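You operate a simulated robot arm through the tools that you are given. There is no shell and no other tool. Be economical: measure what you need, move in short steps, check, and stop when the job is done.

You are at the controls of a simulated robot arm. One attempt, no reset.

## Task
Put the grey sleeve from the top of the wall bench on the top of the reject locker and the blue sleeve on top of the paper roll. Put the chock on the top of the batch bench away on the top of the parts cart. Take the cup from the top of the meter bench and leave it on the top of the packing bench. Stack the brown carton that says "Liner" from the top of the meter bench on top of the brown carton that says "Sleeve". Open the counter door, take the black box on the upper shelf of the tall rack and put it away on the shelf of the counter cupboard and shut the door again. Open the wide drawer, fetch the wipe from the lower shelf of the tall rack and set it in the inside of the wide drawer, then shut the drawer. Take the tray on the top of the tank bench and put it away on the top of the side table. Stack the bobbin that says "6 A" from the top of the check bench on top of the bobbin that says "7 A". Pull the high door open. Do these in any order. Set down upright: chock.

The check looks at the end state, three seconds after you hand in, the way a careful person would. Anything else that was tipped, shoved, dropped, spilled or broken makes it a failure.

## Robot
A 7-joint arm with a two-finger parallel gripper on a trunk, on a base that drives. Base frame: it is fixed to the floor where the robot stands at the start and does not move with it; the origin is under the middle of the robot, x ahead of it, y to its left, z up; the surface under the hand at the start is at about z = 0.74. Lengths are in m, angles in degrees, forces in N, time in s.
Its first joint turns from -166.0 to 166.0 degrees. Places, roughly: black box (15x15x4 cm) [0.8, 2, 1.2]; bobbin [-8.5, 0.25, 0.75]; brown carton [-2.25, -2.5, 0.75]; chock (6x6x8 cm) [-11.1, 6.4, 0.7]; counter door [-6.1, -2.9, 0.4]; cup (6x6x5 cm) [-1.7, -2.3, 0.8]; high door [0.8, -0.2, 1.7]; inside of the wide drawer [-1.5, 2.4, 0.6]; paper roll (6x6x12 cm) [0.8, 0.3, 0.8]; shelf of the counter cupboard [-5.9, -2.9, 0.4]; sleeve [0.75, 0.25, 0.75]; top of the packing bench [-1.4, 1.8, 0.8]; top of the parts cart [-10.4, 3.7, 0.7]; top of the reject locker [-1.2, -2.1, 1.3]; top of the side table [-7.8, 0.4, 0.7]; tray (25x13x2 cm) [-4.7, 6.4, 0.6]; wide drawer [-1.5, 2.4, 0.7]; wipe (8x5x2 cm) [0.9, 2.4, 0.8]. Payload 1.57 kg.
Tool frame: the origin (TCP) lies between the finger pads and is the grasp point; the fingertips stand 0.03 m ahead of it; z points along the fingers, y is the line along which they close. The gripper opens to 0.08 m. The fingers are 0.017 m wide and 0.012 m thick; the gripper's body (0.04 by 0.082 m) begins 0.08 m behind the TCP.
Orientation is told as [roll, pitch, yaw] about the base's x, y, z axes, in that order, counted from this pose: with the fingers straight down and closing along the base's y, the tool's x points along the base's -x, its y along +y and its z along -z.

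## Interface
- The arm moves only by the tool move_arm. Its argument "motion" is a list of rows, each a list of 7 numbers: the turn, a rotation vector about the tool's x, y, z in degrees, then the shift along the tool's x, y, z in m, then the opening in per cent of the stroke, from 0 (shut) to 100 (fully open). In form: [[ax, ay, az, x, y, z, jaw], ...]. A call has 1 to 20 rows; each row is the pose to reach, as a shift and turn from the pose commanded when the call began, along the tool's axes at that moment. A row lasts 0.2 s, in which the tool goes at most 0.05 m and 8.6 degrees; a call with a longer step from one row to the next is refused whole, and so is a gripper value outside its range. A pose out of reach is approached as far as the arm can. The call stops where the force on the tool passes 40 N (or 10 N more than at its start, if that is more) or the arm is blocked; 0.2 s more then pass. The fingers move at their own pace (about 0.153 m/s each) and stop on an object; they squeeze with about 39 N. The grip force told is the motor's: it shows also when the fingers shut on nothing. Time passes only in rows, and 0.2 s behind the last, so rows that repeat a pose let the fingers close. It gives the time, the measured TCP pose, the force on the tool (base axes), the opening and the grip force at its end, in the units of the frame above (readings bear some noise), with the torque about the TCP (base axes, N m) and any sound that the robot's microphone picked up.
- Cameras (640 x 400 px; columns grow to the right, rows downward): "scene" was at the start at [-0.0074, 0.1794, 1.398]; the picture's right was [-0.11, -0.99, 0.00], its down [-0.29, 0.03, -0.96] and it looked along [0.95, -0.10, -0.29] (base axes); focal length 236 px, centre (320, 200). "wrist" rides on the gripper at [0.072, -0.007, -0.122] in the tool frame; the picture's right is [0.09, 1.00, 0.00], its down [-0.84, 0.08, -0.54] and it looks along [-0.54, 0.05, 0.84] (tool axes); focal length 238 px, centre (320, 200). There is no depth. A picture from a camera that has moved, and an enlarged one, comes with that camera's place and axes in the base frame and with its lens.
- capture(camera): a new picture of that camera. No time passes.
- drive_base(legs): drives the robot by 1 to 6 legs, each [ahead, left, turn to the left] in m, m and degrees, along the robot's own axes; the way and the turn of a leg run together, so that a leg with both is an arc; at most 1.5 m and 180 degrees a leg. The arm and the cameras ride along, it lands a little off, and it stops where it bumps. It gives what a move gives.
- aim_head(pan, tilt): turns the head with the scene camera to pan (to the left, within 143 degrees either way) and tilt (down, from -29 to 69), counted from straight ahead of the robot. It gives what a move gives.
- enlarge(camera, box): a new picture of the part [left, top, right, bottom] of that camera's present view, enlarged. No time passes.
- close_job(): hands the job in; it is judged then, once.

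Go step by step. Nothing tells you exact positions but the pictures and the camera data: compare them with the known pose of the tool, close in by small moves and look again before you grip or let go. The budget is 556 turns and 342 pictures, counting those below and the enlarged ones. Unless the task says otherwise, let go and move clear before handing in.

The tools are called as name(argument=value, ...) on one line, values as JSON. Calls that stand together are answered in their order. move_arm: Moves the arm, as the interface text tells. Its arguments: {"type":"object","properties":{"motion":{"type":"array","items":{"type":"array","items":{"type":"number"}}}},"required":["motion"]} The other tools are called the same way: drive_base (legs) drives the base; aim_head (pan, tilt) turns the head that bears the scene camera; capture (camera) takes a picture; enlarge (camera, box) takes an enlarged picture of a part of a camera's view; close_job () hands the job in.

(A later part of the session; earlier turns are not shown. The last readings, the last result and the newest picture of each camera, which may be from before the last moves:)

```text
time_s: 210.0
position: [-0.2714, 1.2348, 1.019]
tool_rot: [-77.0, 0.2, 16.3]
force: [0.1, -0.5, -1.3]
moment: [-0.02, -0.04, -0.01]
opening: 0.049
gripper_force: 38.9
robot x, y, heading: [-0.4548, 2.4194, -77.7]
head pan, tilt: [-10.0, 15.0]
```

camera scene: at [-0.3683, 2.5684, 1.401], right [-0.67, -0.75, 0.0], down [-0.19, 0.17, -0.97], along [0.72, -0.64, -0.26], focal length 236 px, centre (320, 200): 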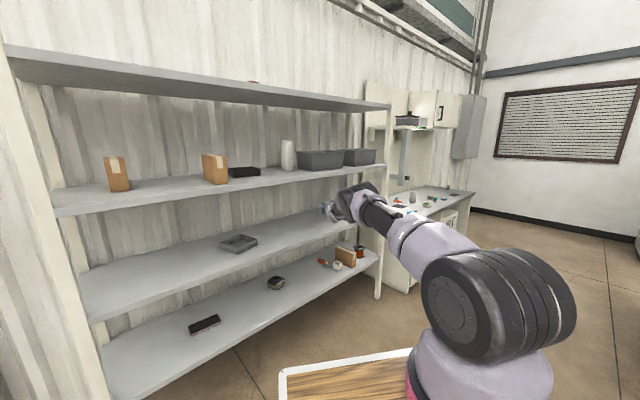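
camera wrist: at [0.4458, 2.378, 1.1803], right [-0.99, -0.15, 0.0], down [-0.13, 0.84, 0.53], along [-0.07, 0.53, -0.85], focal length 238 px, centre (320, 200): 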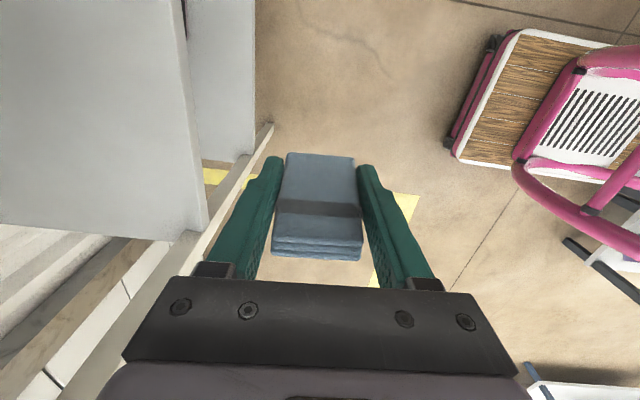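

Unlocked. Pull back inward, then rotate the tool to vertical.

move_arm(motion=[[0, 0, 0, 0, 0, -0.03, 0], [0, 0, 0, 0, 0, -0.07, 0], [0, 0, 0, 0, 0, -0.11, 0], [-8, 0, 0, 0, 0, -0.15, 0], [-16, 0, 0, 0, 0, -0.19, 0], [-24, 0, 0, 0, 0, -0.23, 0], [-32, 0, 0, 0, 0, -0.27, 0], [-40, 0, 0, 0, 0, -0.31, 0], [-48, 0, 0, 0, 0, -0.35, 0], [-56, 0, 0, 0, 0, -0.39, 0], [-64, 0, 0, 0, 0, -0.43, 0], [-72, 0, 0, 0, 0.0, -0.47, 0], [-77, 0, 0, 0, 0.02, -0.5, 0]])

capture(camera="scene")

capture(camera="wrist")

```text
time_s: 212.8
position: [-0.4109, 1.7066, 1.1144]
tool_rot: [0.1, 0.2, 16.3]
force: [-1.2, 0.7, -0.6]
moment: [0.03, -0.01, -0.01]
opening: 0.0488
gripper_force: 38.9
robot x, y, heading: [-0.45, 2.4178, -77.9]
head pan, tilt: [-10.0, 15.0]
```

```text
239 pictures are left
camera scene: at [-0.285, 2.4607, 1.401], right [-1.0, -0.04, 0.0], down [-0.01, 0.26, -0.97], along [0.04, -0.97, -0.26], focal length 236 px, centre (320, 200)
```

scene: 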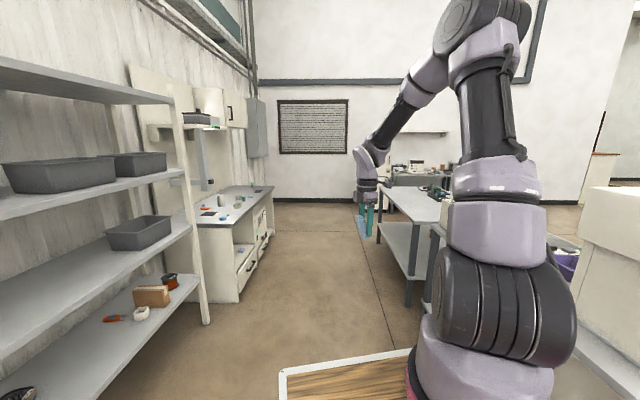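

```text
238 pictures are left
camera wrist: at [-0.4779, 1.6799, 1.2377], right [-0.37, 0.93, 0.0], down [0.78, 0.31, 0.54], along [0.5, 0.2, -0.84], focal length 238 px, centre (320, 200)
```

wrist: 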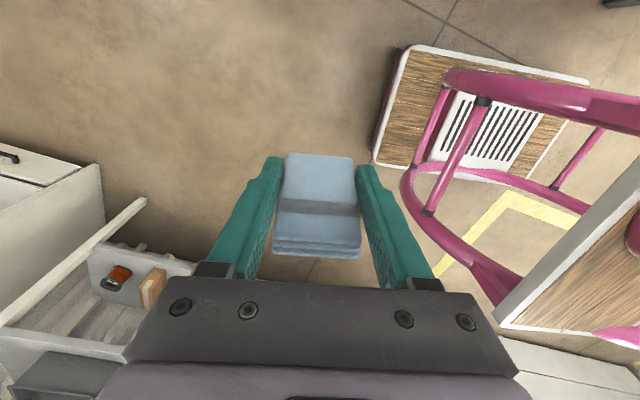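

Arm is free again. Now drive around to the west side of the packing bench (facing +x).

drive_base(legs=[[0, 0, 78], [0, 1.45, 0], [-1.1, 0, 0], [-1.0, 0, 0]])

aim_head(pan=-40, tilt=20)

capture(camera="scene")

```text
time_s: 233.3
position: [-1.8519, 3.7563, 1.1151]
tool_rot: [0.0, 0.2, 92.7]
force: [0.4, -0.6, -0.5]
moment: [0.02, 0.0, 0.0]
opening: 0.0489
gripper_force: 39.2
robot x, y, heading: [-2.5525, 3.8826, -1.3]
head pan, tilt: [-10.0, 15.0]
```

```text
time_s: 234.3
position: [-1.8496, 3.7563, 1.1147]
tool_rot: [0.2, 0.1, 92.8]
force: [-0.1, 0.3, -1.3]
moment: [0.01, 0.04, 0.0]
opening: 0.049
gripper_force: 38.5
robot x, y, heading: [-2.555, 3.8856, -1.4]
head pan, tilt: [-40.0, 20.0]
```

```text
237 pictures are left
camera scene: at [-2.5774, 4.0114, 1.3929], right [-0.66, -0.75, 0.0], down [-0.26, 0.23, -0.94], along [0.71, -0.62, -0.34], focal length 236 px, centre (320, 200)
```

scene: 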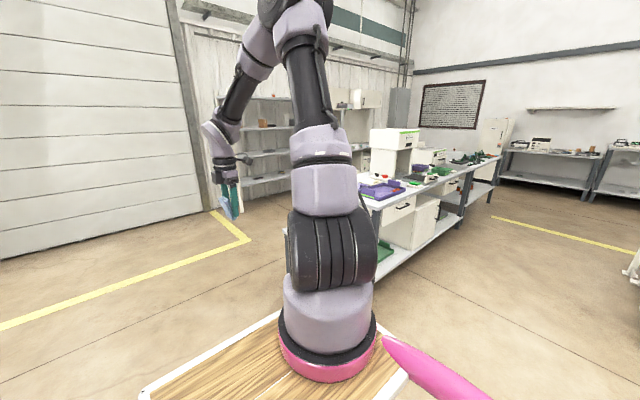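

The drawer front with handle is visible facing -x. Strafe into place.

drive_base(legs=[[0, 0, 1.3], [0, -1.4, 0]])

aim_head(pan=0, tilt=25)

capture(camera="scene")

capture(camera="wrist")

```text
time_s: 241.5
position: [-1.8488, 2.3928, 1.1155]
tool_rot: [0.1, 0.2, 94.2]
force: [-0.7, 0.2, -0.1]
moment: [0.02, 0.03, -0.01]
opening: 0.0489
gripper_force: 38.8
robot x, y, heading: [-2.553, 2.4978, -0.1]
head pan, tilt: [-40.0, 20.0]
```

```text
time_s: 242.6
position: [-1.848, 2.3918, 1.1138]
tool_rot: [0.1, 0.2, 94.1]
force: [-0.5, 0.2, -0.7]
moment: [0.01, -0.02, -0.01]
opening: 0.0488
gripper_force: 39.4
robot x, y, heading: [-2.5489, 2.5015, 0.1]
head pan, tilt: [0.0, 25.0]
```

```text
236 pictures are left
camera scene: at [-2.5607, 2.6881, 1.3848], right [0.0, -1.0, 0.0], down [-0.42, 0.0, -0.91], along [0.91, 0.0, -0.42], focal length 236 px, centre (320, 200)
```

scene: 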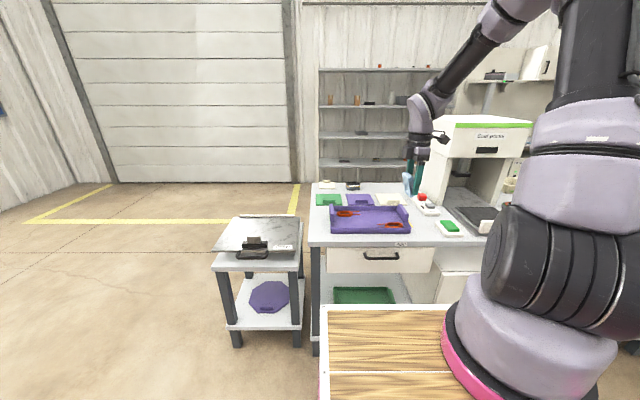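

```text
235 pictures are left
camera wrist: at [-1.8377, 2.3212, 1.2376], right [-0.99, -0.16, 0.0], down [-0.14, 0.83, 0.54], along [-0.09, 0.53, -0.84], focal length 238 px, centre (320, 200)
```

wrist: 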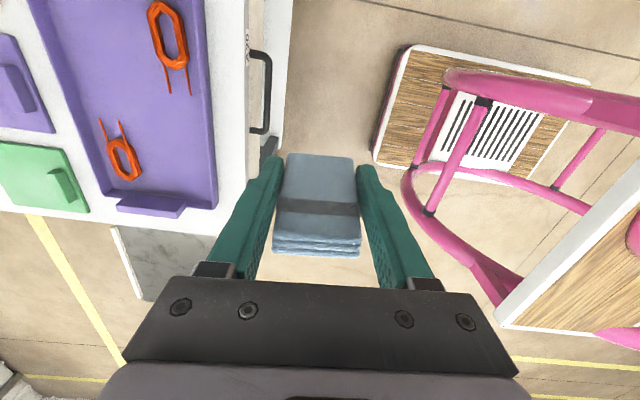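

enlarge(camera="scene", box=[300, 170, 500, 290])

```text
3.20 times, centred on (400, 230) of scene
camera zoom: at [-2.5607, 2.6881, 1.3848], right [0.0, -1.0, 0.0], down [-0.42, 0.0, -0.91], along [0.91, 0.0, -0.42], focal length 757 px, centre (64, 104)
```

zoom: 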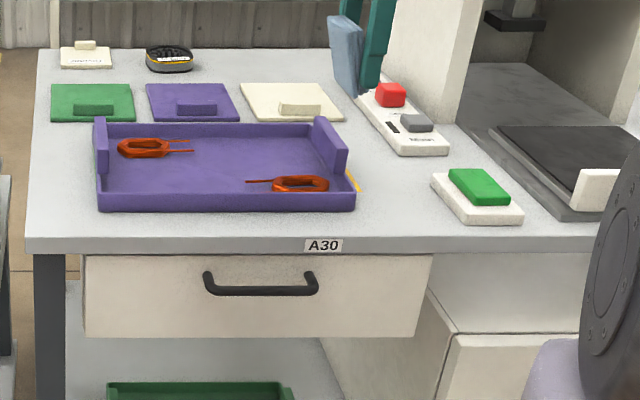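

I'll regrasp the wipe on a free bench spot near (-1.63,2.21). First rotate the tool (yaw to 180) so the camera ends up on top when tilting forward.

move_arm(motion=[[0, 0, -8, 0, 0, 0, 0], [0, 0, -16, 0, 0, 0, 0], [0, 0, -24, 0, 0, 0, 0], [0, 0, -32, 0, 0, 0, 0], [0, 0, -40, 0, 0, 0, 0], [0, 0, -48, 0, 0, 0, 0], [0, 0, -56, 0, 0, 0, 0], [0, 0, -64, 0, 0, 0, 0], [0, 0, -72, 0, 0, 0, 0], [0, 0, -80, 0, 0, 0, 0], [0, 0, -86, 0, 0, 0, 0]])

```text
time_s: 245.0
position: [-1.8473, 2.3916, 1.1146]
tool_rot: [0.2, -0.1, -179.7]
force: [0.0, 0.5, -0.4]
moment: [-0.01, -0.01, -0.03]
opening: 0.0487
gripper_force: 39.0
robot x, y, heading: [-2.5519, 2.501, -0.1]
head pan, tilt: [0.0, 25.0]
```

move_arm(motion=[[0, 8.3, 0, 0.0, 0.02, 0.0, 0], [0, 16.6, 0, 0.01, 0.04, 0.0, 0], [0, 24.9, 0, 0.03, 0.06, 0.02, 0], [0, 33.2, 0, 0.05, 0.08, 0.045, 0], [0, 41.5, 0, 0.075, 0.1, 0.07, 0], [0, 49.8, 0, 0.1, 0.12, 0.095, 0], [0, 58.1, 0, 0.125, 0.14, 0.12, 0], [0, 66.4, 0, 0.145, 0.155, 0.145, 0], [0, 74.6, 0, 0.167, 0.17, 0.165, 0]])

capture(camera="wrist")

capture(camera="scene")

```text
time_s: 247.0
position: [-1.6802, 2.2216, 0.9507]
tool_rot: [0.8, 74.7, -179.0]
force: [-0.1, 0.2, 0.1]
moment: [0.02, 0.0, -0.02]
opening: 0.0491
gripper_force: 39.0
robot x, y, heading: [-2.5524, 2.5003, 0.0]
head pan, tilt: [0.0, 25.0]
```

```text
233 pictures are left
camera wrist: at [-1.7795, 2.2287, 1.053], right [0.03, -1.0, 0.09], down [-0.74, -0.08, -0.66], along [0.67, -0.05, -0.74], focal length 238 px, centre (320, 200)
```

wrist: 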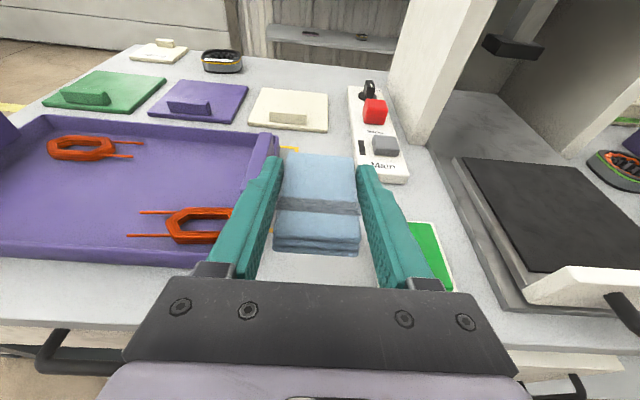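

```text
232 pictures are left
camera scene: at [-2.5613, 2.6886, 1.3847], right [0.0, -1.0, 0.0], down [-0.42, 0.0, -0.91], along [0.91, 0.0, -0.42], focal length 236 px, centre (320, 200)
```

scene: 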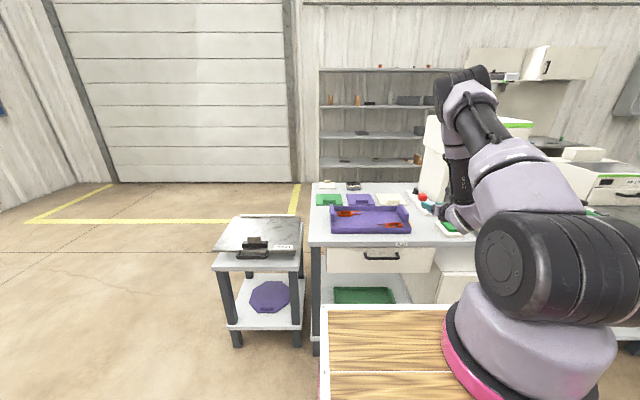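

move_arm(motion=[[0, 0, 0, -0.03, 0.002, 0.022, 0], [0, 0, 0, -0.06, 0.004, 0.044, 0], [0, 0, 0, -0.085, 0.005, 0.06, 0], [0, 0, 0, -0.1013, 0.005, 0.0692, 0]])

capture(camera="wrist")

```text
time_s: 248.0
position: [-1.6409, 2.2173, 0.8341]
tool_rot: [0.9, 74.5, -178.9]
force: [0.4, 0.8, 0.0]
moment: [-0.02, -0.04, 0.02]
opening: 0.049
gripper_force: 38.5
robot x, y, heading: [-2.5534, 2.4993, 0.1]
head pan, tilt: [0.0, 25.0]
```

```text
231 pictures are left
camera wrist: at [-1.7403, 2.2241, 0.9374], right [0.03, -1.0, 0.09], down [-0.75, -0.08, -0.66], along [0.67, -0.05, -0.74], focal length 238 px, centre (320, 200)
```

wrist: 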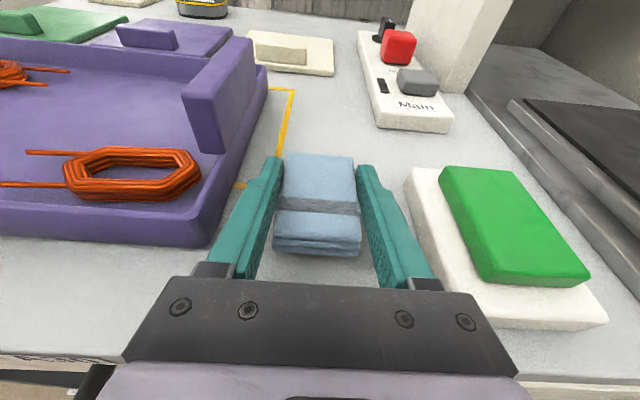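

Good clearance. Lower gently to contact.

move_arm(motion=[[0, 0, 0, -0.005, 0, 0.0014, 0], [0, 0, 0, -0.01, 0, 0.0027, 0], [0, 0, 0, -0.01, 0, 0.0027, 0]])

move_arm(motion=[[0, 0, 0, -0.003, 0, 0.0008, 0], [0, 0, 0, -0.006, 0, 0.0016, 0], [0, 0, 0, -0.006, 0, 0.0016, 0]])

capture(camera="wrist")

```text
time_s: 248.8
position: [-1.6417, 2.2174, 0.8243]
tool_rot: [0.8, 74.5, -179.1]
force: [0.7, -0.6, -0.3]
moment: [0.0, 0.01, 0.0]
opening: 0.0488
gripper_force: 39.8
robot x, y, heading: [-2.5501, 2.4989, -0.1]
head pan, tilt: [0.0, 25.0]
```

```text
time_s: 249.6
position: [-1.6413, 2.2166, 0.8211]
tool_rot: [1.4, 74.9, -178.5]
force: [-4.0, 0.2, 36.8]
moment: [0.16, 0.12, 0.03]
opening: 0.0486
gripper_force: 38.5
robot x, y, heading: [-2.5527, 2.4993, -0.0]
head pan, tilt: [0.0, 25.0]
```

```text
230 pictures are left
camera wrist: at [-1.7414, 2.2236, 0.9231], right [0.03, -1.0, 0.1], down [-0.74, -0.08, -0.67], along [0.67, -0.05, -0.74], focal length 238 px, centre (320, 200)
```

wrist: 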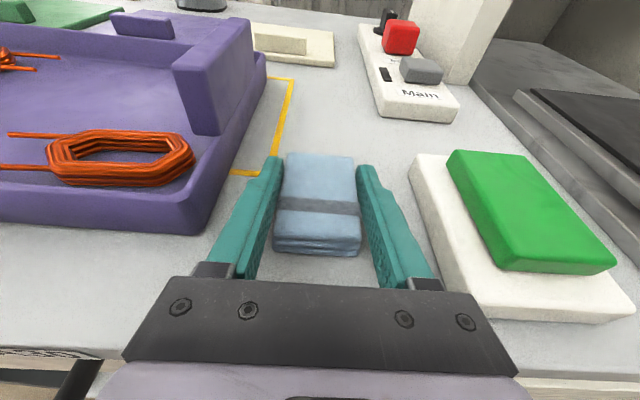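

Contact. Release with a modest opening and retreat back-up.

move_arm(motion=[[0, 0, 0, 0.001, 0, 0, 80], [0, 0, 0, 0.001, 0, 0, 85], [0, 0, 0, 0.001, 0, 0, 85], [0, 0, 0, 0.01, 0, -0.03, 85], [0, 0, 0, 0.025, 0, -0.07, 85], [0, 0, 0, 0.05, 0, -0.11, 85], [0, 0, 0, 0.09, 0, -0.12, 85]])

capture(camera="wrist")

```text
time_s: 251.2
position: [-1.7331, 2.217, 0.9371]
tool_rot: [0.7, 74.5, -179.1]
force: [0.2, -0.3, 0.0]
moment: [0.01, -0.06, 0.01]
opening: 0.0679
gripper_force: 0.2
robot x, y, heading: [-2.5519, 2.5008, 0.1]
head pan, tilt: [0.0, 25.0]
```

```text
229 pictures are left
camera wrist: at [-1.8334, 2.2226, 1.0387], right [0.03, -1.0, 0.09], down [-0.75, -0.08, -0.66], along [0.67, -0.05, -0.74], focal length 238 px, centre (320, 200)
```

wrist: 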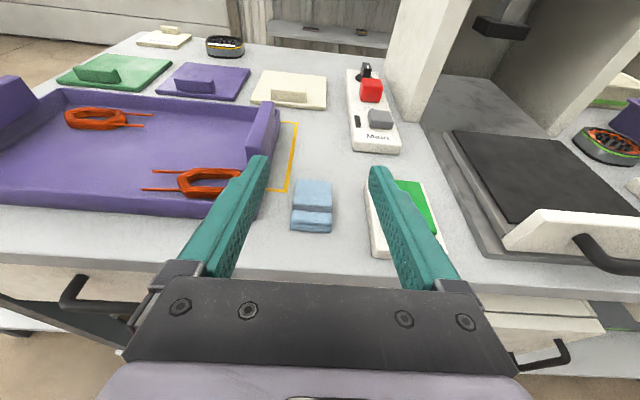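

Wipe is set on the bench. Now orient the tool horizontal with vertical closing, in front of the drawer handle at about (-1.735,2.42,0.72).

move_arm(motion=[[0, 0, 0, -0.005, -0.02, -0.02, 100], [0, 0, 8.2, -0.01, -0.04, -0.04, 100], [0, 0, 16.4, -0.02, -0.06, -0.06, 100], [0, 0, 24.6, -0.03, -0.08, -0.08, 100], [0, 0, 32.8, -0.04, -0.1, -0.1, 100], [0, 0, 41, -0.05, -0.12, -0.108, 100], [0, 0, 49.2, -0.06, -0.14, -0.108, 100], [0, 0, 57.4, -0.06, -0.16, -0.108, 100], [0, 0, 65.6, -0.06, -0.18, -0.108, 100], [0, 0, 73.8, -0.06, -0.2, -0.108, 100], [0, 0, 82, -0.06, -0.2, -0.108, 100], [0, 0, 90, -0.06, -0.2, -0.108, 100]])

capture(camera="wrist")

capture(camera="scene")

```text
time_s: 253.8
position: [-1.8528, 2.4165, 0.9067]
tool_rot: [-74.5, 0.2, 90.3]
force: [-0.3, 0.5, -0.1]
moment: [-0.02, 0.0, -0.01]
opening: 0.0799
gripper_force: 0.1
robot x, y, heading: [-2.5547, 2.4985, -0.2]
head pan, tilt: [0.0, 25.0]
```

```text
228 pictures are left
camera wrist: at [-1.9701, 2.3442, 0.9458], right [-0.27, -0.09, -0.96], down [-0.55, 0.84, 0.07], along [0.79, 0.54, -0.27], focal length 238 px, centre (320, 200)
```

wrist: 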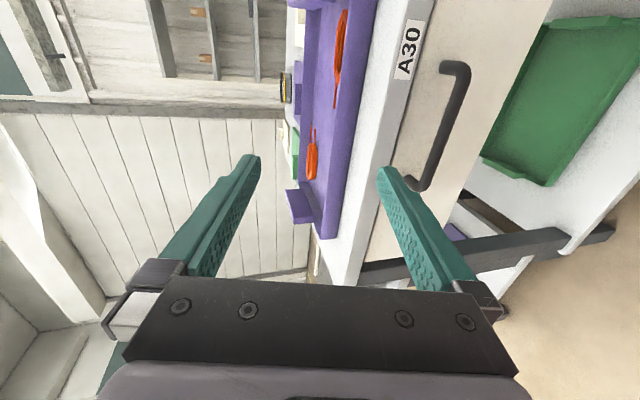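

```text
227 pictures are left
camera scene: at [-2.5607, 2.6883, 1.3847], right [0.0, -1.0, 0.0], down [-0.42, 0.0, -0.91], along [0.91, 0.0, -0.42], focal length 236 px, centre (320, 200)
```

scene: 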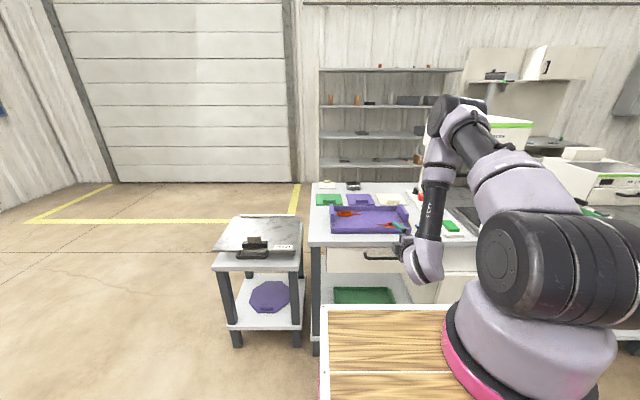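

move_arm(motion=[[3, 0, 0, 0, 0.035, 0.012, 50], [6, 0, 0, -0.001, 0.07, 0.024, 50], [9, 0, 0, -0.002, 0.105, 0.04, 50], [12, 0, 0, -0.003, 0.14, 0.065, 50], [12, 0, 0, -0.004, 0.1688, 0.0987, 50]])

capture(camera="wrist")

enlarge(camera="scene", box=[320, 200, 480, 310])

```text
time_s: 255.0
position: [-1.8046, 2.4212, 0.7154]
tool_rot: [-86.5, 0.1, 90.0]
force: [0.1, 0.0, -0.2]
moment: [0.03, 0.01, 0.02]
opening: 0.04
gripper_force: 0.1
robot x, y, heading: [-2.5523, 2.4968, -0.2]
head pan, tilt: [0.0, 25.0]
```

```text
226 pictures are left
camera wrist: at [-1.9272, 2.3473, 0.7306], right [-0.06, -0.1, -0.99], down [-0.55, 0.84, -0.05], along [0.83, 0.54, -0.1], focal length 238 px, centre (320, 200)
```

wrist: 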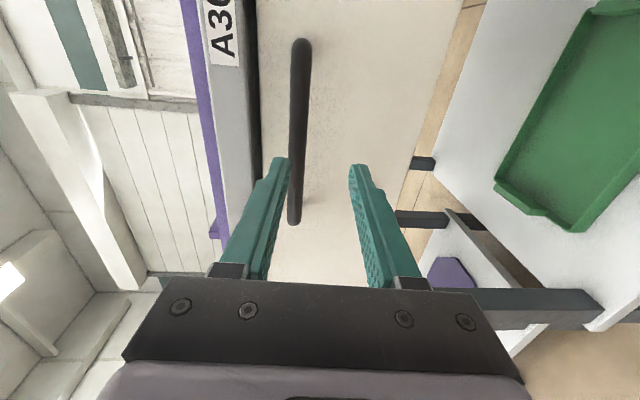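

```text
3.64 times, centred on (400, 255) of scene
camera zoom: at [-2.5607, 2.6881, 1.3848], right [0.0, -1.0, 0.0], down [-0.42, 0.0, -0.91], along [0.91, 0.0, -0.42], focal length 860 px, centre (29, 0)
```

zoom: 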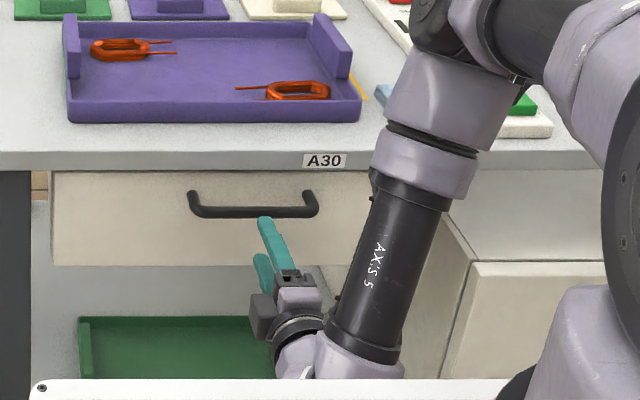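

move_arm(motion=[[0, 0, 0, 0, -0.0165, 0.0, 50], [0, 0, 0, 0, -0.017, 0.02, 50], [0, 0, 0, 0, -0.018, 0.04, 50], [0, 0, 0, 0, -0.0187, 0.051, 50]])

capture(camera="wrist")

enlarge(camera="scene", box=[320, 200, 480, 310])

```text
time_s: 256.0
position: [-1.7526, 2.4195, 0.7338]
tool_rot: [-86.5, 0.2, 90.2]
force: [0.4, -0.5, 0.5]
moment: [0.0, -0.01, -0.01]
opening: 0.0397
gripper_force: 0.0
robot x, y, heading: [-2.5502, 2.495, 0.0]
head pan, tilt: [0.0, 25.0]
```

```text
224 pictures are left
camera wrist: at [-1.8745, 2.3479, 0.7485], right [-0.06, -0.1, -0.99], down [-0.55, 0.83, -0.05], along [0.83, 0.54, -0.1], focal length 238 px, centre (320, 200)
```

wrist: 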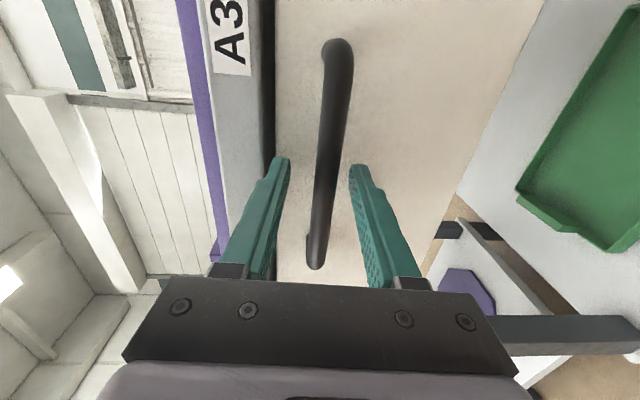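

```text
3.64 times, centred on (400, 255) of scene
camera zoom: at [-2.5607, 2.6881, 1.3848], right [0.0, -1.0, 0.0], down [-0.42, 0.0, -0.91], along [0.91, 0.0, -0.42], focal length 860 px, centre (29, 0)
```

zoom: 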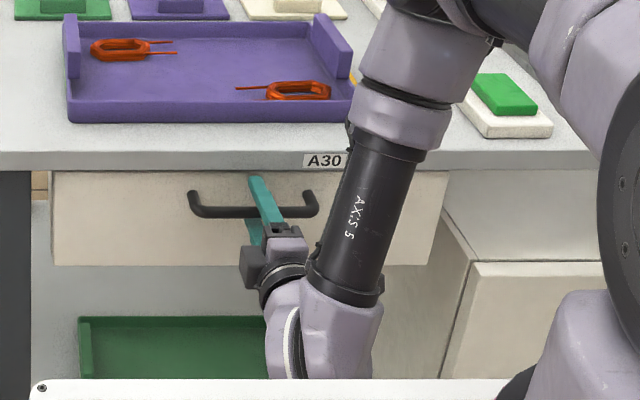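

The bar is between the fingers. Close and pull by driving back.

move_arm(motion=[[0, 0, 0, 0, 0, 0, 20], [0, 0, 0, 0, 0, 0, 0], [0, 0, 0, 0, 0, 0, 0]])

drive_base(legs=[[-0.1, 0, 0]])

capture(camera="scene")

```text
time_s: 256.8
position: [-1.7533, 2.4206, 0.7316]
tool_rot: [-86.2, 0.2, 90.1]
force: [0.3, 3.3, -38.2]
moment: [0.07, 0.16, -0.16]
opening: 0.014
gripper_force: 30.1
robot x, y, heading: [-2.5528, 2.4979, 0.0]
head pan, tilt: [0.0, 25.0]
```

```text
time_s: 257.8
position: [-1.8022, 2.4209, 0.73]
tool_rot: [-86.0, -0.1, 90.1]
force: [-0.7, 1.5, -4.9]
moment: [0.04, 0.0, 0.28]
opening: 0.0139
gripper_force: 30.1
robot x, y, heading: [-2.6023, 2.5024, -0.0]
head pan, tilt: [0.0, 25.0]
stopped in leg 1: the force on the tool passed its limit at 49 N (the readings are from after the stop); the commanded pose is now the measured one
```

```text
222 pictures are left
camera scene: at [-2.61, 2.6884, 1.3848], right [0.0, -1.0, 0.0], down [-0.42, 0.0, -0.91], along [0.91, 0.0, -0.42], focal length 236 px, centre (320, 200)
```

scene: 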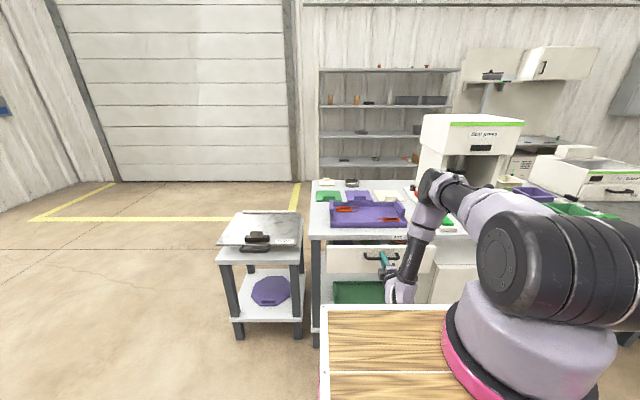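

move_arm(motion=[[0, 0, 0, 0, 0, -0.01, 0], [0, 0, 0, 0, 0, -0.02, 0], [0, 0, 0, 0, 0, -0.03, 0], [0, 0, 0, 0, 0, -0.04, 0]])

enlarge(camera="scene", box=[300, 200, 480, 320])

```text
time_s: 258.8
position: [-1.8442, 2.4206, 0.73]
tool_rot: [-85.7, 0.0, 90.1]
force: [-0.5, 1.3, -8.9]
moment: [0.04, 0.06, 0.35]
opening: 0.0141
gripper_force: 30.0
robot x, y, heading: [-2.5992, 2.497, 0.0]
head pan, tilt: [0.0, 25.0]
stopped in row 4: the force on the tool passed its limit at 42 N (the readings are from after the stop); the commanded pose is now the measured one
```

```text
3.33 times, centred on (390, 260) of scene
camera zoom: at [-2.6099, 2.6884, 1.3848], right [0.0, -1.0, 0.0], down [-0.42, 0.0, -0.91], along [0.91, 0.0, -0.42], focal length 788 px, centre (87, 0)
```

zoom: 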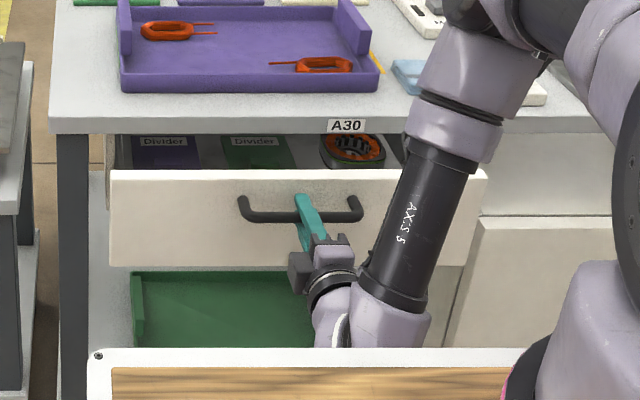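

Drawer is opening (contains items). Continue pulling more slowly.

move_arm(motion=[[0, 0, 0, 0, 0, -0.006, 0], [0, 0, 0, 0, 0, -0.012, 0], [0, 0, 0, 0, 0, -0.018, 0], [0, 0, 0, 0, 0, -0.024, 0], [0, 0, 0, 0, 0, -0.03, 0], [0, 0, 0, 0, 0, -0.036, 0], [0, 0, 0, 0, 0, -0.042, 0], [0, 0, 0, 0, 0, -0.048, 0], [0, 0, 0, 0, 0, -0.054, 0], [0, 0, 0, 0, 0, -0.06, 0], [0, 0, 0, 0, 0, -0.066, 0], [0, 0, 0, 0, 0, -0.072, 0], [0, 0, 0, 0, 0, -0.078, 0], [0, 0, 0, 0, 0, -0.084, 0], [0, 0, 0, 0, 0, -0.09, 0]])

enlarge(camera="scene", box=[300, 200, 480, 320])

```text
time_s: 259.7
position: [-1.8656, 2.4196, 0.7314]
tool_rot: [-85.3, 0.0, 89.8]
force: [0.2, 3.3, -9.5]
moment: [0.02, 0.06, 0.5]
opening: 0.0138
gripper_force: 29.6
robot x, y, heading: [-2.602, 2.4997, 0.1]
head pan, tilt: [0.0, 25.0]
stopped in row 4: the force on the tool passed its limit at 43 N (the readings are from after the stop); the commanded pose is now the measured one
```

```text
3.33 times, centred on (390, 260) of scene
camera zoom: at [-2.6098, 2.6885, 1.3848], right [0.0, -1.0, 0.0], down [-0.42, 0.0, -0.91], along [0.91, 0.0, -0.42], focal length 788 px, centre (87, 0)
```

zoom: 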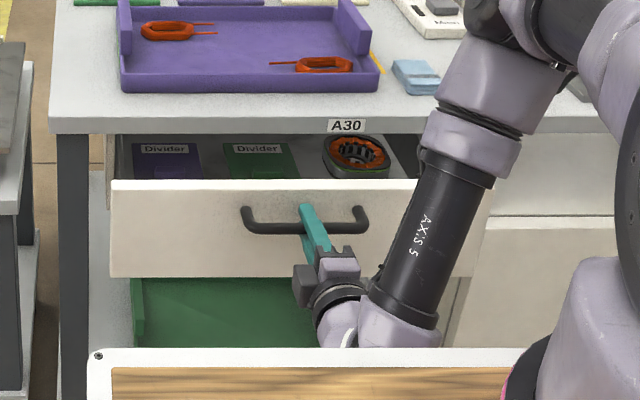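

move_arm(motion=[[0, 0, 0, 0, 0.002, -0.01, 0], [0, 0, 0, 0, 0.002, -0.03, 0], [0, 0, 0, 0, 0.002, -0.055, 0], [0, 0, 0, 0, 0.002, -0.08, 0], [0, 0, 0, 0, 0.002, -0.1, 0]])

drive_base(legs=[[-0.1, 0, 0]])

enlarge(camera="scene", box=[300, 200, 480, 320])

```text
time_s: 260.6
position: [-1.9236, 2.4208, 0.7309]
tool_rot: [-84.7, 0.0, 89.5]
force: [1.9, 4.4, -13.2]
moment: [0.01, -0.09, 0.39]
opening: 0.014
gripper_force: 30.1
robot x, y, heading: [-2.603, 2.4981, 0.1]
head pan, tilt: [0.0, 25.0]
stopped in row 4: the force on the tool passed its limit at 47 N (the readings are from after the stop); the commanded pose is now the measured one
```

```text
time_s: 261.7
position: [-2.0269, 2.4196, 0.7301]
tool_rot: [-84.7, -0.1, 89.7]
force: [1.5, -2.2, -22.5]
moment: [-0.07, 0.09, -0.16]
opening: 0.0138
gripper_force: 29.9
robot x, y, heading: [-2.7075, 2.499, -0.1]
head pan, tilt: [0.0, 25.0]
```

```text
3.33 times, centred on (390, 260) of scene
camera zoom: at [-2.7117, 2.6882, 1.3848], right [0.0, -1.0, 0.0], down [-0.42, 0.0, -0.91], along [0.91, 0.0, -0.42], focal length 788 px, centre (87, 0)
```

zoom: 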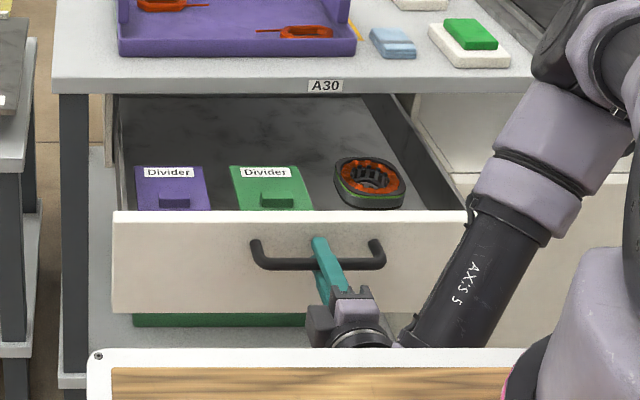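

Drawer is ~0.27 m open with free space behind the items. A little more, then release.

drive_base(legs=[[-0.05, 0, 0]])

move_arm(motion=[[0, 0, 0, 0, 0.0, 0, 40], [0, 0, 0, 0, 0.0, 0, 50], [0, 0, 0, 0, 0.0, 0, 50], [0, 0, 0, 0, 0, -0.03, 50], [0, 0, 0, 0, 0, -0.06, 50], [0, 0, 0, 0, -0.04, -0.08, 50], [0, 0, 0, 0, -0.08, -0.1, 50], [0, 0, 0, 0, -0.12, -0.1, 50], [0, 0, 0, 0, -0.16, -0.1, 50], [0, 0, 0, 0, -0.2, -0.1, 50], [0, 0, 0, 0, -0.24, -0.1, 50], [0, 0, 0, 0, -0.28, -0.1, 50]])

capture(camera="scene")

```text
time_s: 262.6
position: [-2.0762, 2.4197, 0.7303]
tool_rot: [-84.8, 0.0, 89.6]
force: [1.7, 3.6, -10.1]
moment: [-0.14, 0.05, -0.13]
opening: 0.0138
gripper_force: 29.7
robot x, y, heading: [-2.7541, 2.4962, 0.2]
head pan, tilt: [0.0, 25.0]
```

```text
time_s: 265.2
position: [-2.0899, 2.432, 0.9441]
tool_rot: [-84.6, 0.0, 89.5]
force: [-0.9, 0.0, 0.0]
moment: [-0.01, 0.0, 0.0]
opening: 0.0398
gripper_force: 0.0
out of reach, approached as far as the arm can: row 9, 10, 11, 12
robot x, y, heading: [-2.7549, 2.4981, -0.1]
head pan, tilt: [0.0, 25.0]
```

```text
218 pictures are left
camera scene: at [-2.7618, 2.6882, 1.3848], right [0.0, -1.0, 0.0], down [-0.42, 0.0, -0.91], along [0.91, 0.0, -0.42], focal length 236 px, centre (320, 200)
```

scene: 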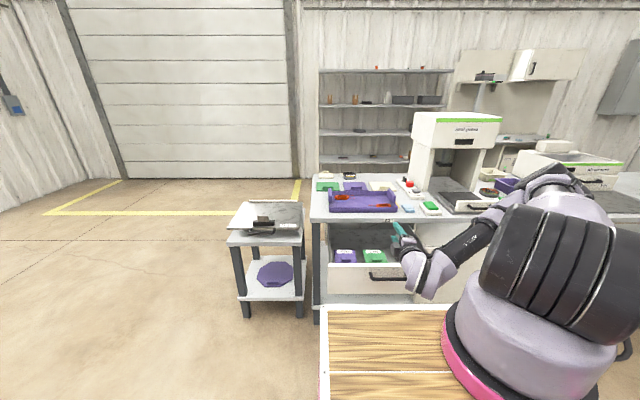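

move_arm(motion=[[-8, 0, 0, 0.01, -0.02, 0.005, 50], [-16, 0, 0, 0.02, -0.04, 0.01, 50], [-24, 0, 0, 0.03, -0.06, 0.015, 50], [-32, 0, 0, 0.04, -0.08, 0.02, 50], [-40, 0, 0, 0.05, -0.1, 0.025, 50], [-48, 0, 0, 0.06, -0.12, 0.03, 50], [-56, 0, 0, 0.07, -0.14, 0.036, 50], [-64, 0, 0, 0.08, -0.154, 0.036, 50], [-72, 0, 0, 0.09, -0.154, 0.036, 50], [-80, 0, 0, 0.1, -0.154, 0.036, 50], [-85, 0, 0, 0.1, -0.154, 0.036, 50]])

move_arm(motion=[[0, 0, 8, 0, 0, 0, 80], [0, 0, 16, 0, 0, 0, 80], [0, 0, 24, 0, 0, 0, 80], [0, 0, 32, 0, 0, 0, 80], [0, 0, 40, 0, 0, 0, 80], [0, 0, 48, 0, 0, 0, 80], [0, 0, 56, 0, 0, 0, 80], [0, 0, 64, 0, 0, 0, 80], [0, 0, 72, 0, 0, 0, 80], [0, 0, 80, 0, 0, 0, 80], [0, 0, 89, 0, 0, 0, 80]])

capture(camera="wrist")

```text
time_s: 267.6
position: [-2.0372, 2.3291, 1.0958]
tool_rot: [0.3, 0.0, 89.5]
force: [0.9, -0.1, 0.2]
moment: [-0.02, -0.02, 0.0]
opening: 0.0401
gripper_force: 0.0
out of reach, approached as far as the arm can: row 1, 2, 3, 4
robot x, y, heading: [-2.7556, 2.4966, -0.0]
head pan, tilt: [0.0, 25.0]
```

```text
refused: row 11 steps farther than a row can; nothing moved
```

```text
217 pictures are left
camera wrist: at [-2.0306, 2.2564, 1.218], right [-1.0, -0.09, 0.01], down [-0.07, 0.84, 0.54], along [-0.05, 0.54, -0.84], focal length 238 px, centre (320, 200)
```

wrist: 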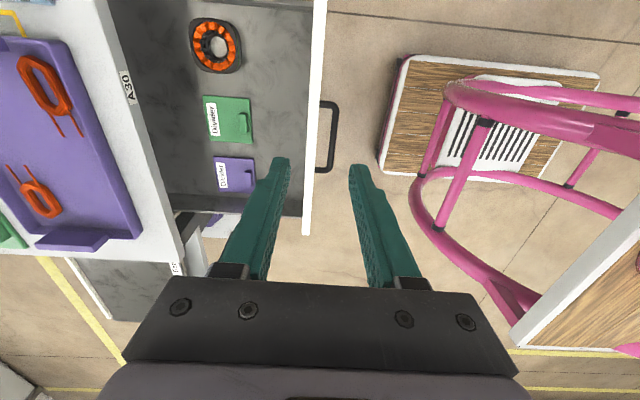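

move_arm(motion=[[0, 0, 8.2, 0, 0, 0, 80], [0, 0, 16.4, 0, 0, 0, 80], [0, 0, 24.6, 0, 0, 0, 80], [0, 0, 32.8, 0, 0, 0, 80], [0, 0, 41, 0, 0, 0, 80], [0, 0, 49.2, 0, 0, 0, 80], [0, 0, 57.4, 0, 0, 0, 80], [0, 0, 65.6, 0, 0, 0, 80], [0, 0, 73.8, 0, 0, 0, 80], [0, 0, 82, 0, 0, 0, 80], [0, 0, 89.5, 0, 0, 0, 80]])

drive_base(legs=[[0.1, 0, 0]])

capture(camera="wrist")

```text
time_s: 270.1
position: [-2.0364, 2.3289, 1.094]
tool_rot: [0.0, 0.3, 0.0]
force: [-0.5, 0.3, -0.7]
moment: [-0.01, 0.0, 0.0]
opening: 0.064
gripper_force: 0.1
robot x, y, heading: [-2.7542, 2.5009, -0.1]
head pan, tilt: [0.0, 25.0]
```

```text
time_s: 271.2
position: [-1.9369, 2.3295, 1.0946]
tool_rot: [0.0, 0.3, 0.1]
force: [0.7, -0.5, 0.3]
moment: [-0.03, 0.0, 0.0]
opening: 0.064
gripper_force: 0.0
robot x, y, heading: [-2.6515, 2.4978, -0.1]
head pan, tilt: [0.0, 25.0]
```

```text
216 pictures are left
camera wrist: at [-2.0094, 2.3226, 1.2178], right [-0.09, 1.0, 0.0], down [0.84, 0.08, 0.54], along [0.54, 0.05, -0.84], focal length 238 px, centre (320, 200)
```

wrist: 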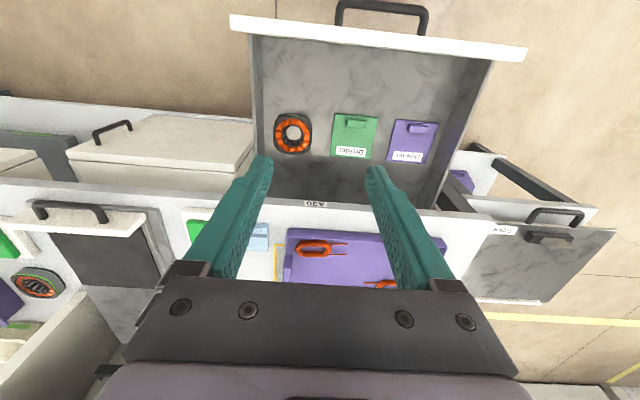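

drive_base(legs=[[0.08, 0, 0]])

move_arm(motion=[[0, 0, 0, -0.03, -0.02, 0.01, 100], [0, 0, 0, -0.07, -0.04, 0.02, 100], [0, 0, 0, -0.11, -0.06, 0.04, 100], [0, 0, 0, -0.15, -0.08, 0.06, 100], [0, 0, 0, -0.185, -0.1, 0.08, 100], [0, 0, 0, -0.205, -0.1125, 0.12, 100], [0, 0, 0, -0.217, -0.1125, 0.16, 100]])

capture(camera="wrist")

```text
time_s: 272.2
position: [-1.8567, 2.3303, 1.0946]
tool_rot: [0.0, 0.3, 0.1]
force: [-0.8, 0.9, -0.2]
moment: [-0.01, 0.0, 0.02]
opening: 0.0639
gripper_force: 0.1
robot x, y, heading: [-2.575, 2.4996, -0.1]
head pan, tilt: [0.0, 25.0]
```

```text
time_s: 273.9
position: [-1.6399, 2.2172, 0.9342]
tool_rot: [0.0, 0.3, 0.1]
force: [-0.1, 0.0, 0.7]
moment: [-0.01, 0.01, -0.03]
opening: 0.0802
gripper_force: 0.1
robot x, y, heading: [-2.5722, 2.498, -0.1]
head pan, tilt: [0.0, 25.0]
```

```text
215 pictures are left
camera wrist: at [-1.7125, 2.2112, 1.0575], right [-0.09, 1.0, 0.0], down [0.84, 0.08, 0.54], along [0.54, 0.05, -0.84], focal length 238 px, centre (320, 200)
```

wrist: 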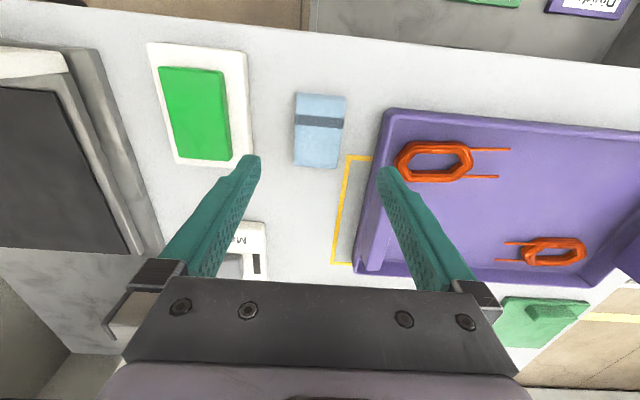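

move_arm(motion=[[0, 0, 0, 0.002, 0, 0.04, 85], [0, 0, 0, 0.002, 0, 0.075, 85], [0, 0, 0, 0.002, 0, 0.099, 85], [0, 0, 0, 0.002, 0, 0.099, 40], [0, 0, 0, 0.002, 0, 0.099, 0], [0, 0, 0, 0.002, 0, 0.099, 0]])

capture(camera="wrist")

```text
time_s: 275.2
position: [-1.6432, 2.2168, 0.8349]
tool_rot: [0.0, 0.3, 0.2]
force: [0.7, 0.0, 0.0]
moment: [-0.05, 0.04, 0.01]
opening: 0.0484
gripper_force: 39.0
robot x, y, heading: [-2.5749, 2.4983, -0.0]
head pan, tilt: [0.0, 25.0]
```

```text
214 pictures are left
camera wrist: at [-1.7146, 2.2109, 0.9583], right [-0.09, 1.0, 0.0], down [0.84, 0.08, 0.54], along [0.54, 0.05, -0.84], focal length 238 px, centre (320, 200)
```

wrist: 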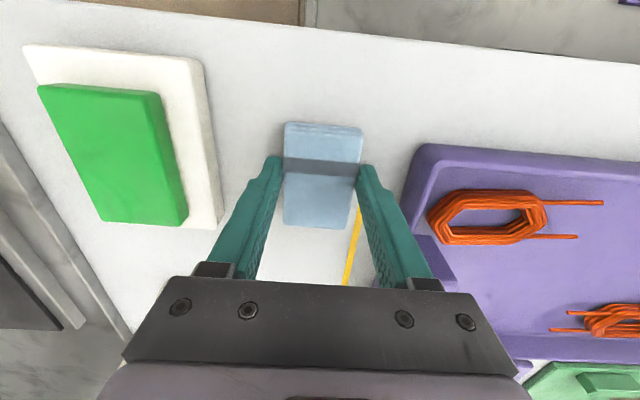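

move_arm(motion=[[0, 0, 0, 0, 0, -0.04, 0], [0, 0, 0, 0, 0, -0.08, 0], [0, 0, 0, 0, 0, -0.12, 0], [0, 0, 0, 0.03, 0.03, -0.14, 0], [0, 0, 0, 0.06, 0.06, -0.16, 0], [0, 0, 0, 0.09, 0.09, -0.16, 0], [0, 0, 0, 0.12, 0.12, -0.16, 0], [0, 0, 0, 0.15, 0.15, -0.16, 0], [0, 0, 0, 0.185, 0.175, -0.16, 0]])

drive_base(legs=[[-0.12, 0, 0]])

capture(camera="wrist")

capture(camera="scene")

```text
time_s: 277.2
position: [-1.8277, 2.3925, 0.9945]
tool_rot: [0.0, 0.3, 0.0]
force: [0.3, 0.0, -0.2]
moment: [0.04, 0.03, 0.0]
opening: 0.0487
gripper_force: 38.9
robot x, y, heading: [-2.5746, 2.4985, 0.0]
head pan, tilt: [0.0, 25.0]
```

```text
time_s: 278.5
position: [-1.9473, 2.392, 0.9956]
tool_rot: [0.0, 0.4, -0.1]
force: [-0.3, 0.6, -0.7]
moment: [0.02, 0.02, 0.04]
opening: 0.0486
gripper_force: 38.9
robot x, y, heading: [-2.6959, 2.4948, -0.3]
head pan, tilt: [0.0, 25.0]
```

```text
213 pictures are left
camera wrist: at [-2.0202, 2.3843, 1.1181], right [-0.09, 1.0, 0.0], down [0.84, 0.08, 0.54], along [0.54, 0.05, -0.84], focal length 238 px, centre (320, 200)
```

wrist: 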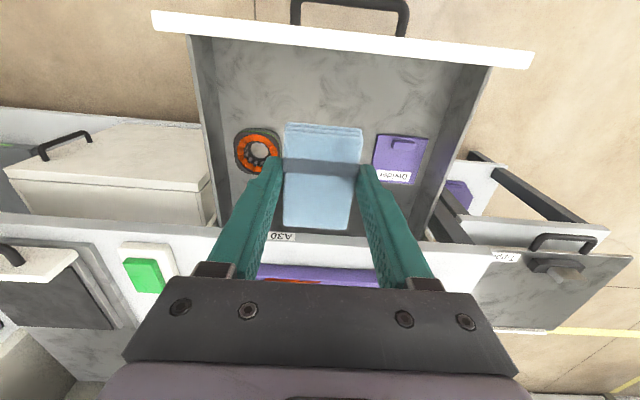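

```text
212 pictures are left
camera scene: at [-2.7008, 2.6885, 1.3848], right [0.0, -1.0, 0.0], down [-0.42, 0.0, -0.91], along [0.91, 0.0, -0.42], focal length 236 px, centre (320, 200)
```

scene: 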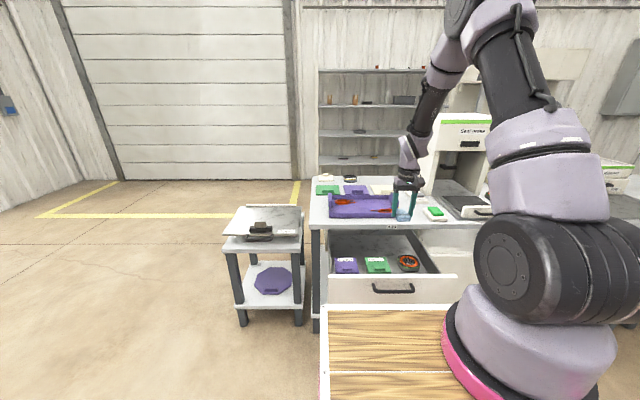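

move_arm(motion=[[0, 0, 0, 0.005, 0, 0.045, 0], [0, 0, 0, 0.01, 0, 0.09, 0], [0, 0, 0, 0.01, 0, 0.135, 0], [0, 0, 0, 0.01, 0, 0.18, 0], [0, 0, 0, 0.01, 0, 0.22, 0], [0, 0, 0, 0.01, 0, 0.25, 0], [0, 0, 0, 0.01, 0, 0.265, 0]])

capture(camera="wrist")

enlarge(camera="scene", box=[310, 200, 490, 320])

```text
time_s: 280.1
position: [-1.9582, 2.3902, 0.7283]
tool_rot: [0.0, 0.4, 0.0]
force: [0.4, 0.2, 0.5]
moment: [-0.04, -0.02, 0.01]
opening: 0.0484
gripper_force: 39.1
robot x, y, heading: [-2.6954, 2.4972, 0.0]
head pan, tilt: [0.0, 25.0]
```

```text
211 pictures are left
camera wrist: at [-2.031, 2.3843, 0.8525], right [-0.09, 1.0, 0.0], down [0.84, 0.08, 0.54], along [0.54, 0.05, -0.84], focal length 238 px, centre (320, 200)
```

wrist: 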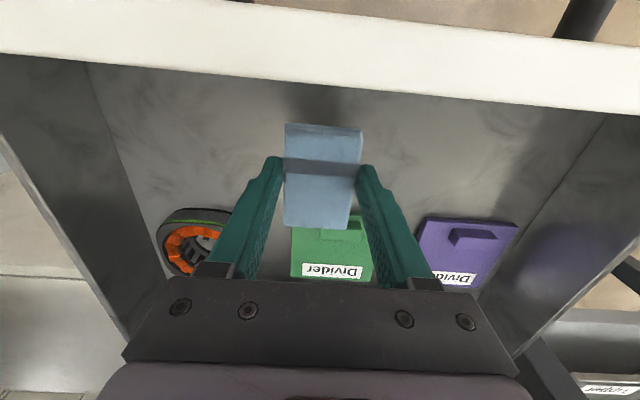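

```text
3.33 times, centred on (400, 260) of scene
camera zoom: at [-2.7009, 2.6885, 1.3847], right [0.0, -1.0, 0.0], down [-0.42, 0.0, -0.91], along [0.91, 0.0, -0.42], focal length 788 px, centre (53, 0)
```

zoom: 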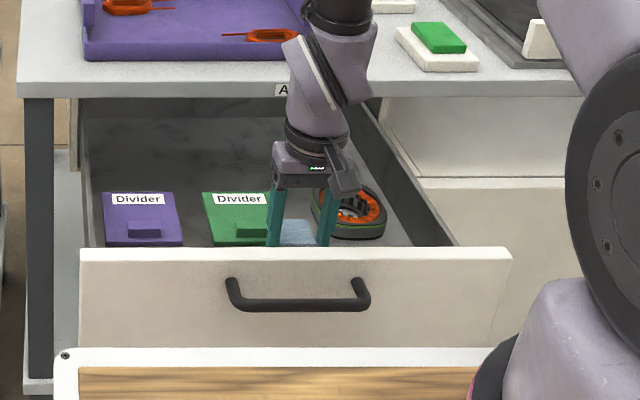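

move_arm(motion=[[0, 0, 0, 0, 0, 0.008, 0], [0, 0, 0, 0, 0, 0.016, 0], [0, 0, 0, 0, 0, 0.022, 0]])

move_arm(motion=[[0, 0, 0, 0, 0, 0.004, 0], [0, 0, 0, 0, 0, 0.008, 0], [0, 0, 0, 0, 0, 0.01, 0]])

capture(camera="wrist")

```text
time_s: 280.9
position: [-1.9576, 2.39, 0.7087]
tool_rot: [0.0, 0.4, 0.0]
force: [0.8, -0.2, -0.8]
moment: [-0.03, -0.01, 0.0]
opening: 0.0486
gripper_force: 39.0
robot x, y, heading: [-2.6935, 2.4987, -0.0]
head pan, tilt: [0.0, 25.0]
```

```text
time_s: 281.7
position: [-1.9593, 2.39, 0.6974]
tool_rot: [0.0, 0.3, 0.0]
force: [0.0, 0.7, -0.3]
moment: [0.0, 0.0, 0.0]
opening: 0.0486
gripper_force: 38.4
robot x, y, heading: [-2.6976, 2.4968, -0.2]
head pan, tilt: [0.0, 25.0]
```

```text
209 pictures are left
camera wrist: at [-2.0316, 2.3839, 0.8204], right [-0.09, 1.0, 0.0], down [0.84, 0.08, 0.54], along [0.54, 0.05, -0.84], focal length 238 px, centre (320, 200)
```

wrist: 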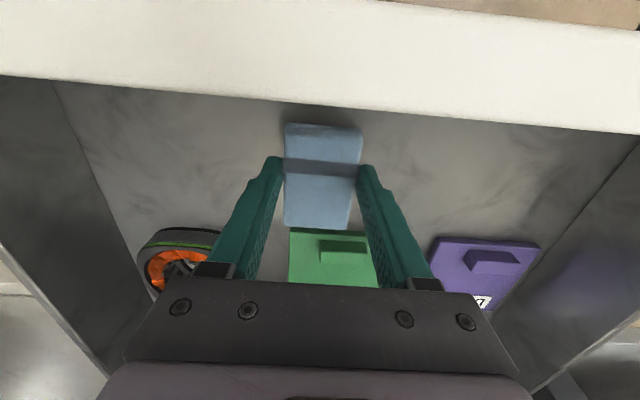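

move_arm(motion=[[0, 0, 0, 0, 0, 0.004, 0], [0, 0, 0, 0, 0, 0.008, 0], [0, 0, 0, 0, 0, 0.012, 0]])

move_arm(motion=[[0, 0, 0, 0, 0, 0.003, 0], [0, 0, 0, 0, 0, 0.006, 0], [0, 0, 0, 0, 0, 0.009, 0]])

capture(camera="wrist")

```text
time_s: 282.5
position: [-1.9582, 2.3909, 0.6864]
tool_rot: [0.0, 0.4, 0.0]
force: [-0.9, -0.3, -0.2]
moment: [0.03, 0.04, -0.02]
opening: 0.0489
gripper_force: 39.4
robot x, y, heading: [-2.6906, 2.4973, -0.0]
head pan, tilt: [0.0, 25.0]
```

```text
time_s: 283.3
position: [-1.9596, 2.3912, 0.6773]
tool_rot: [0.0, 0.3, 0.1]
force: [-0.2, -0.2, 0.2]
moment: [0.0, 0.04, 0.02]
opening: 0.0484
gripper_force: 39.1
robot x, y, heading: [-2.6931, 2.4976, -0.0]
head pan, tilt: [0.0, 25.0]
```

```text
208 pictures are left
camera wrist: at [-2.0321, 2.3844, 0.7998], right [-0.09, 1.0, 0.0], down [0.84, 0.08, 0.54], along [0.54, 0.05, -0.84], focal length 238 px, centre (320, 200)
```

wrist: 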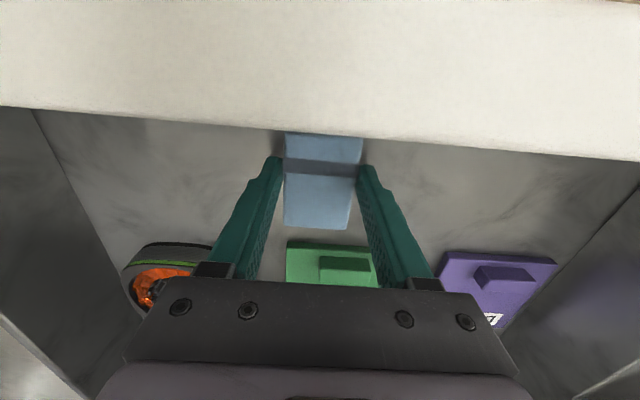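

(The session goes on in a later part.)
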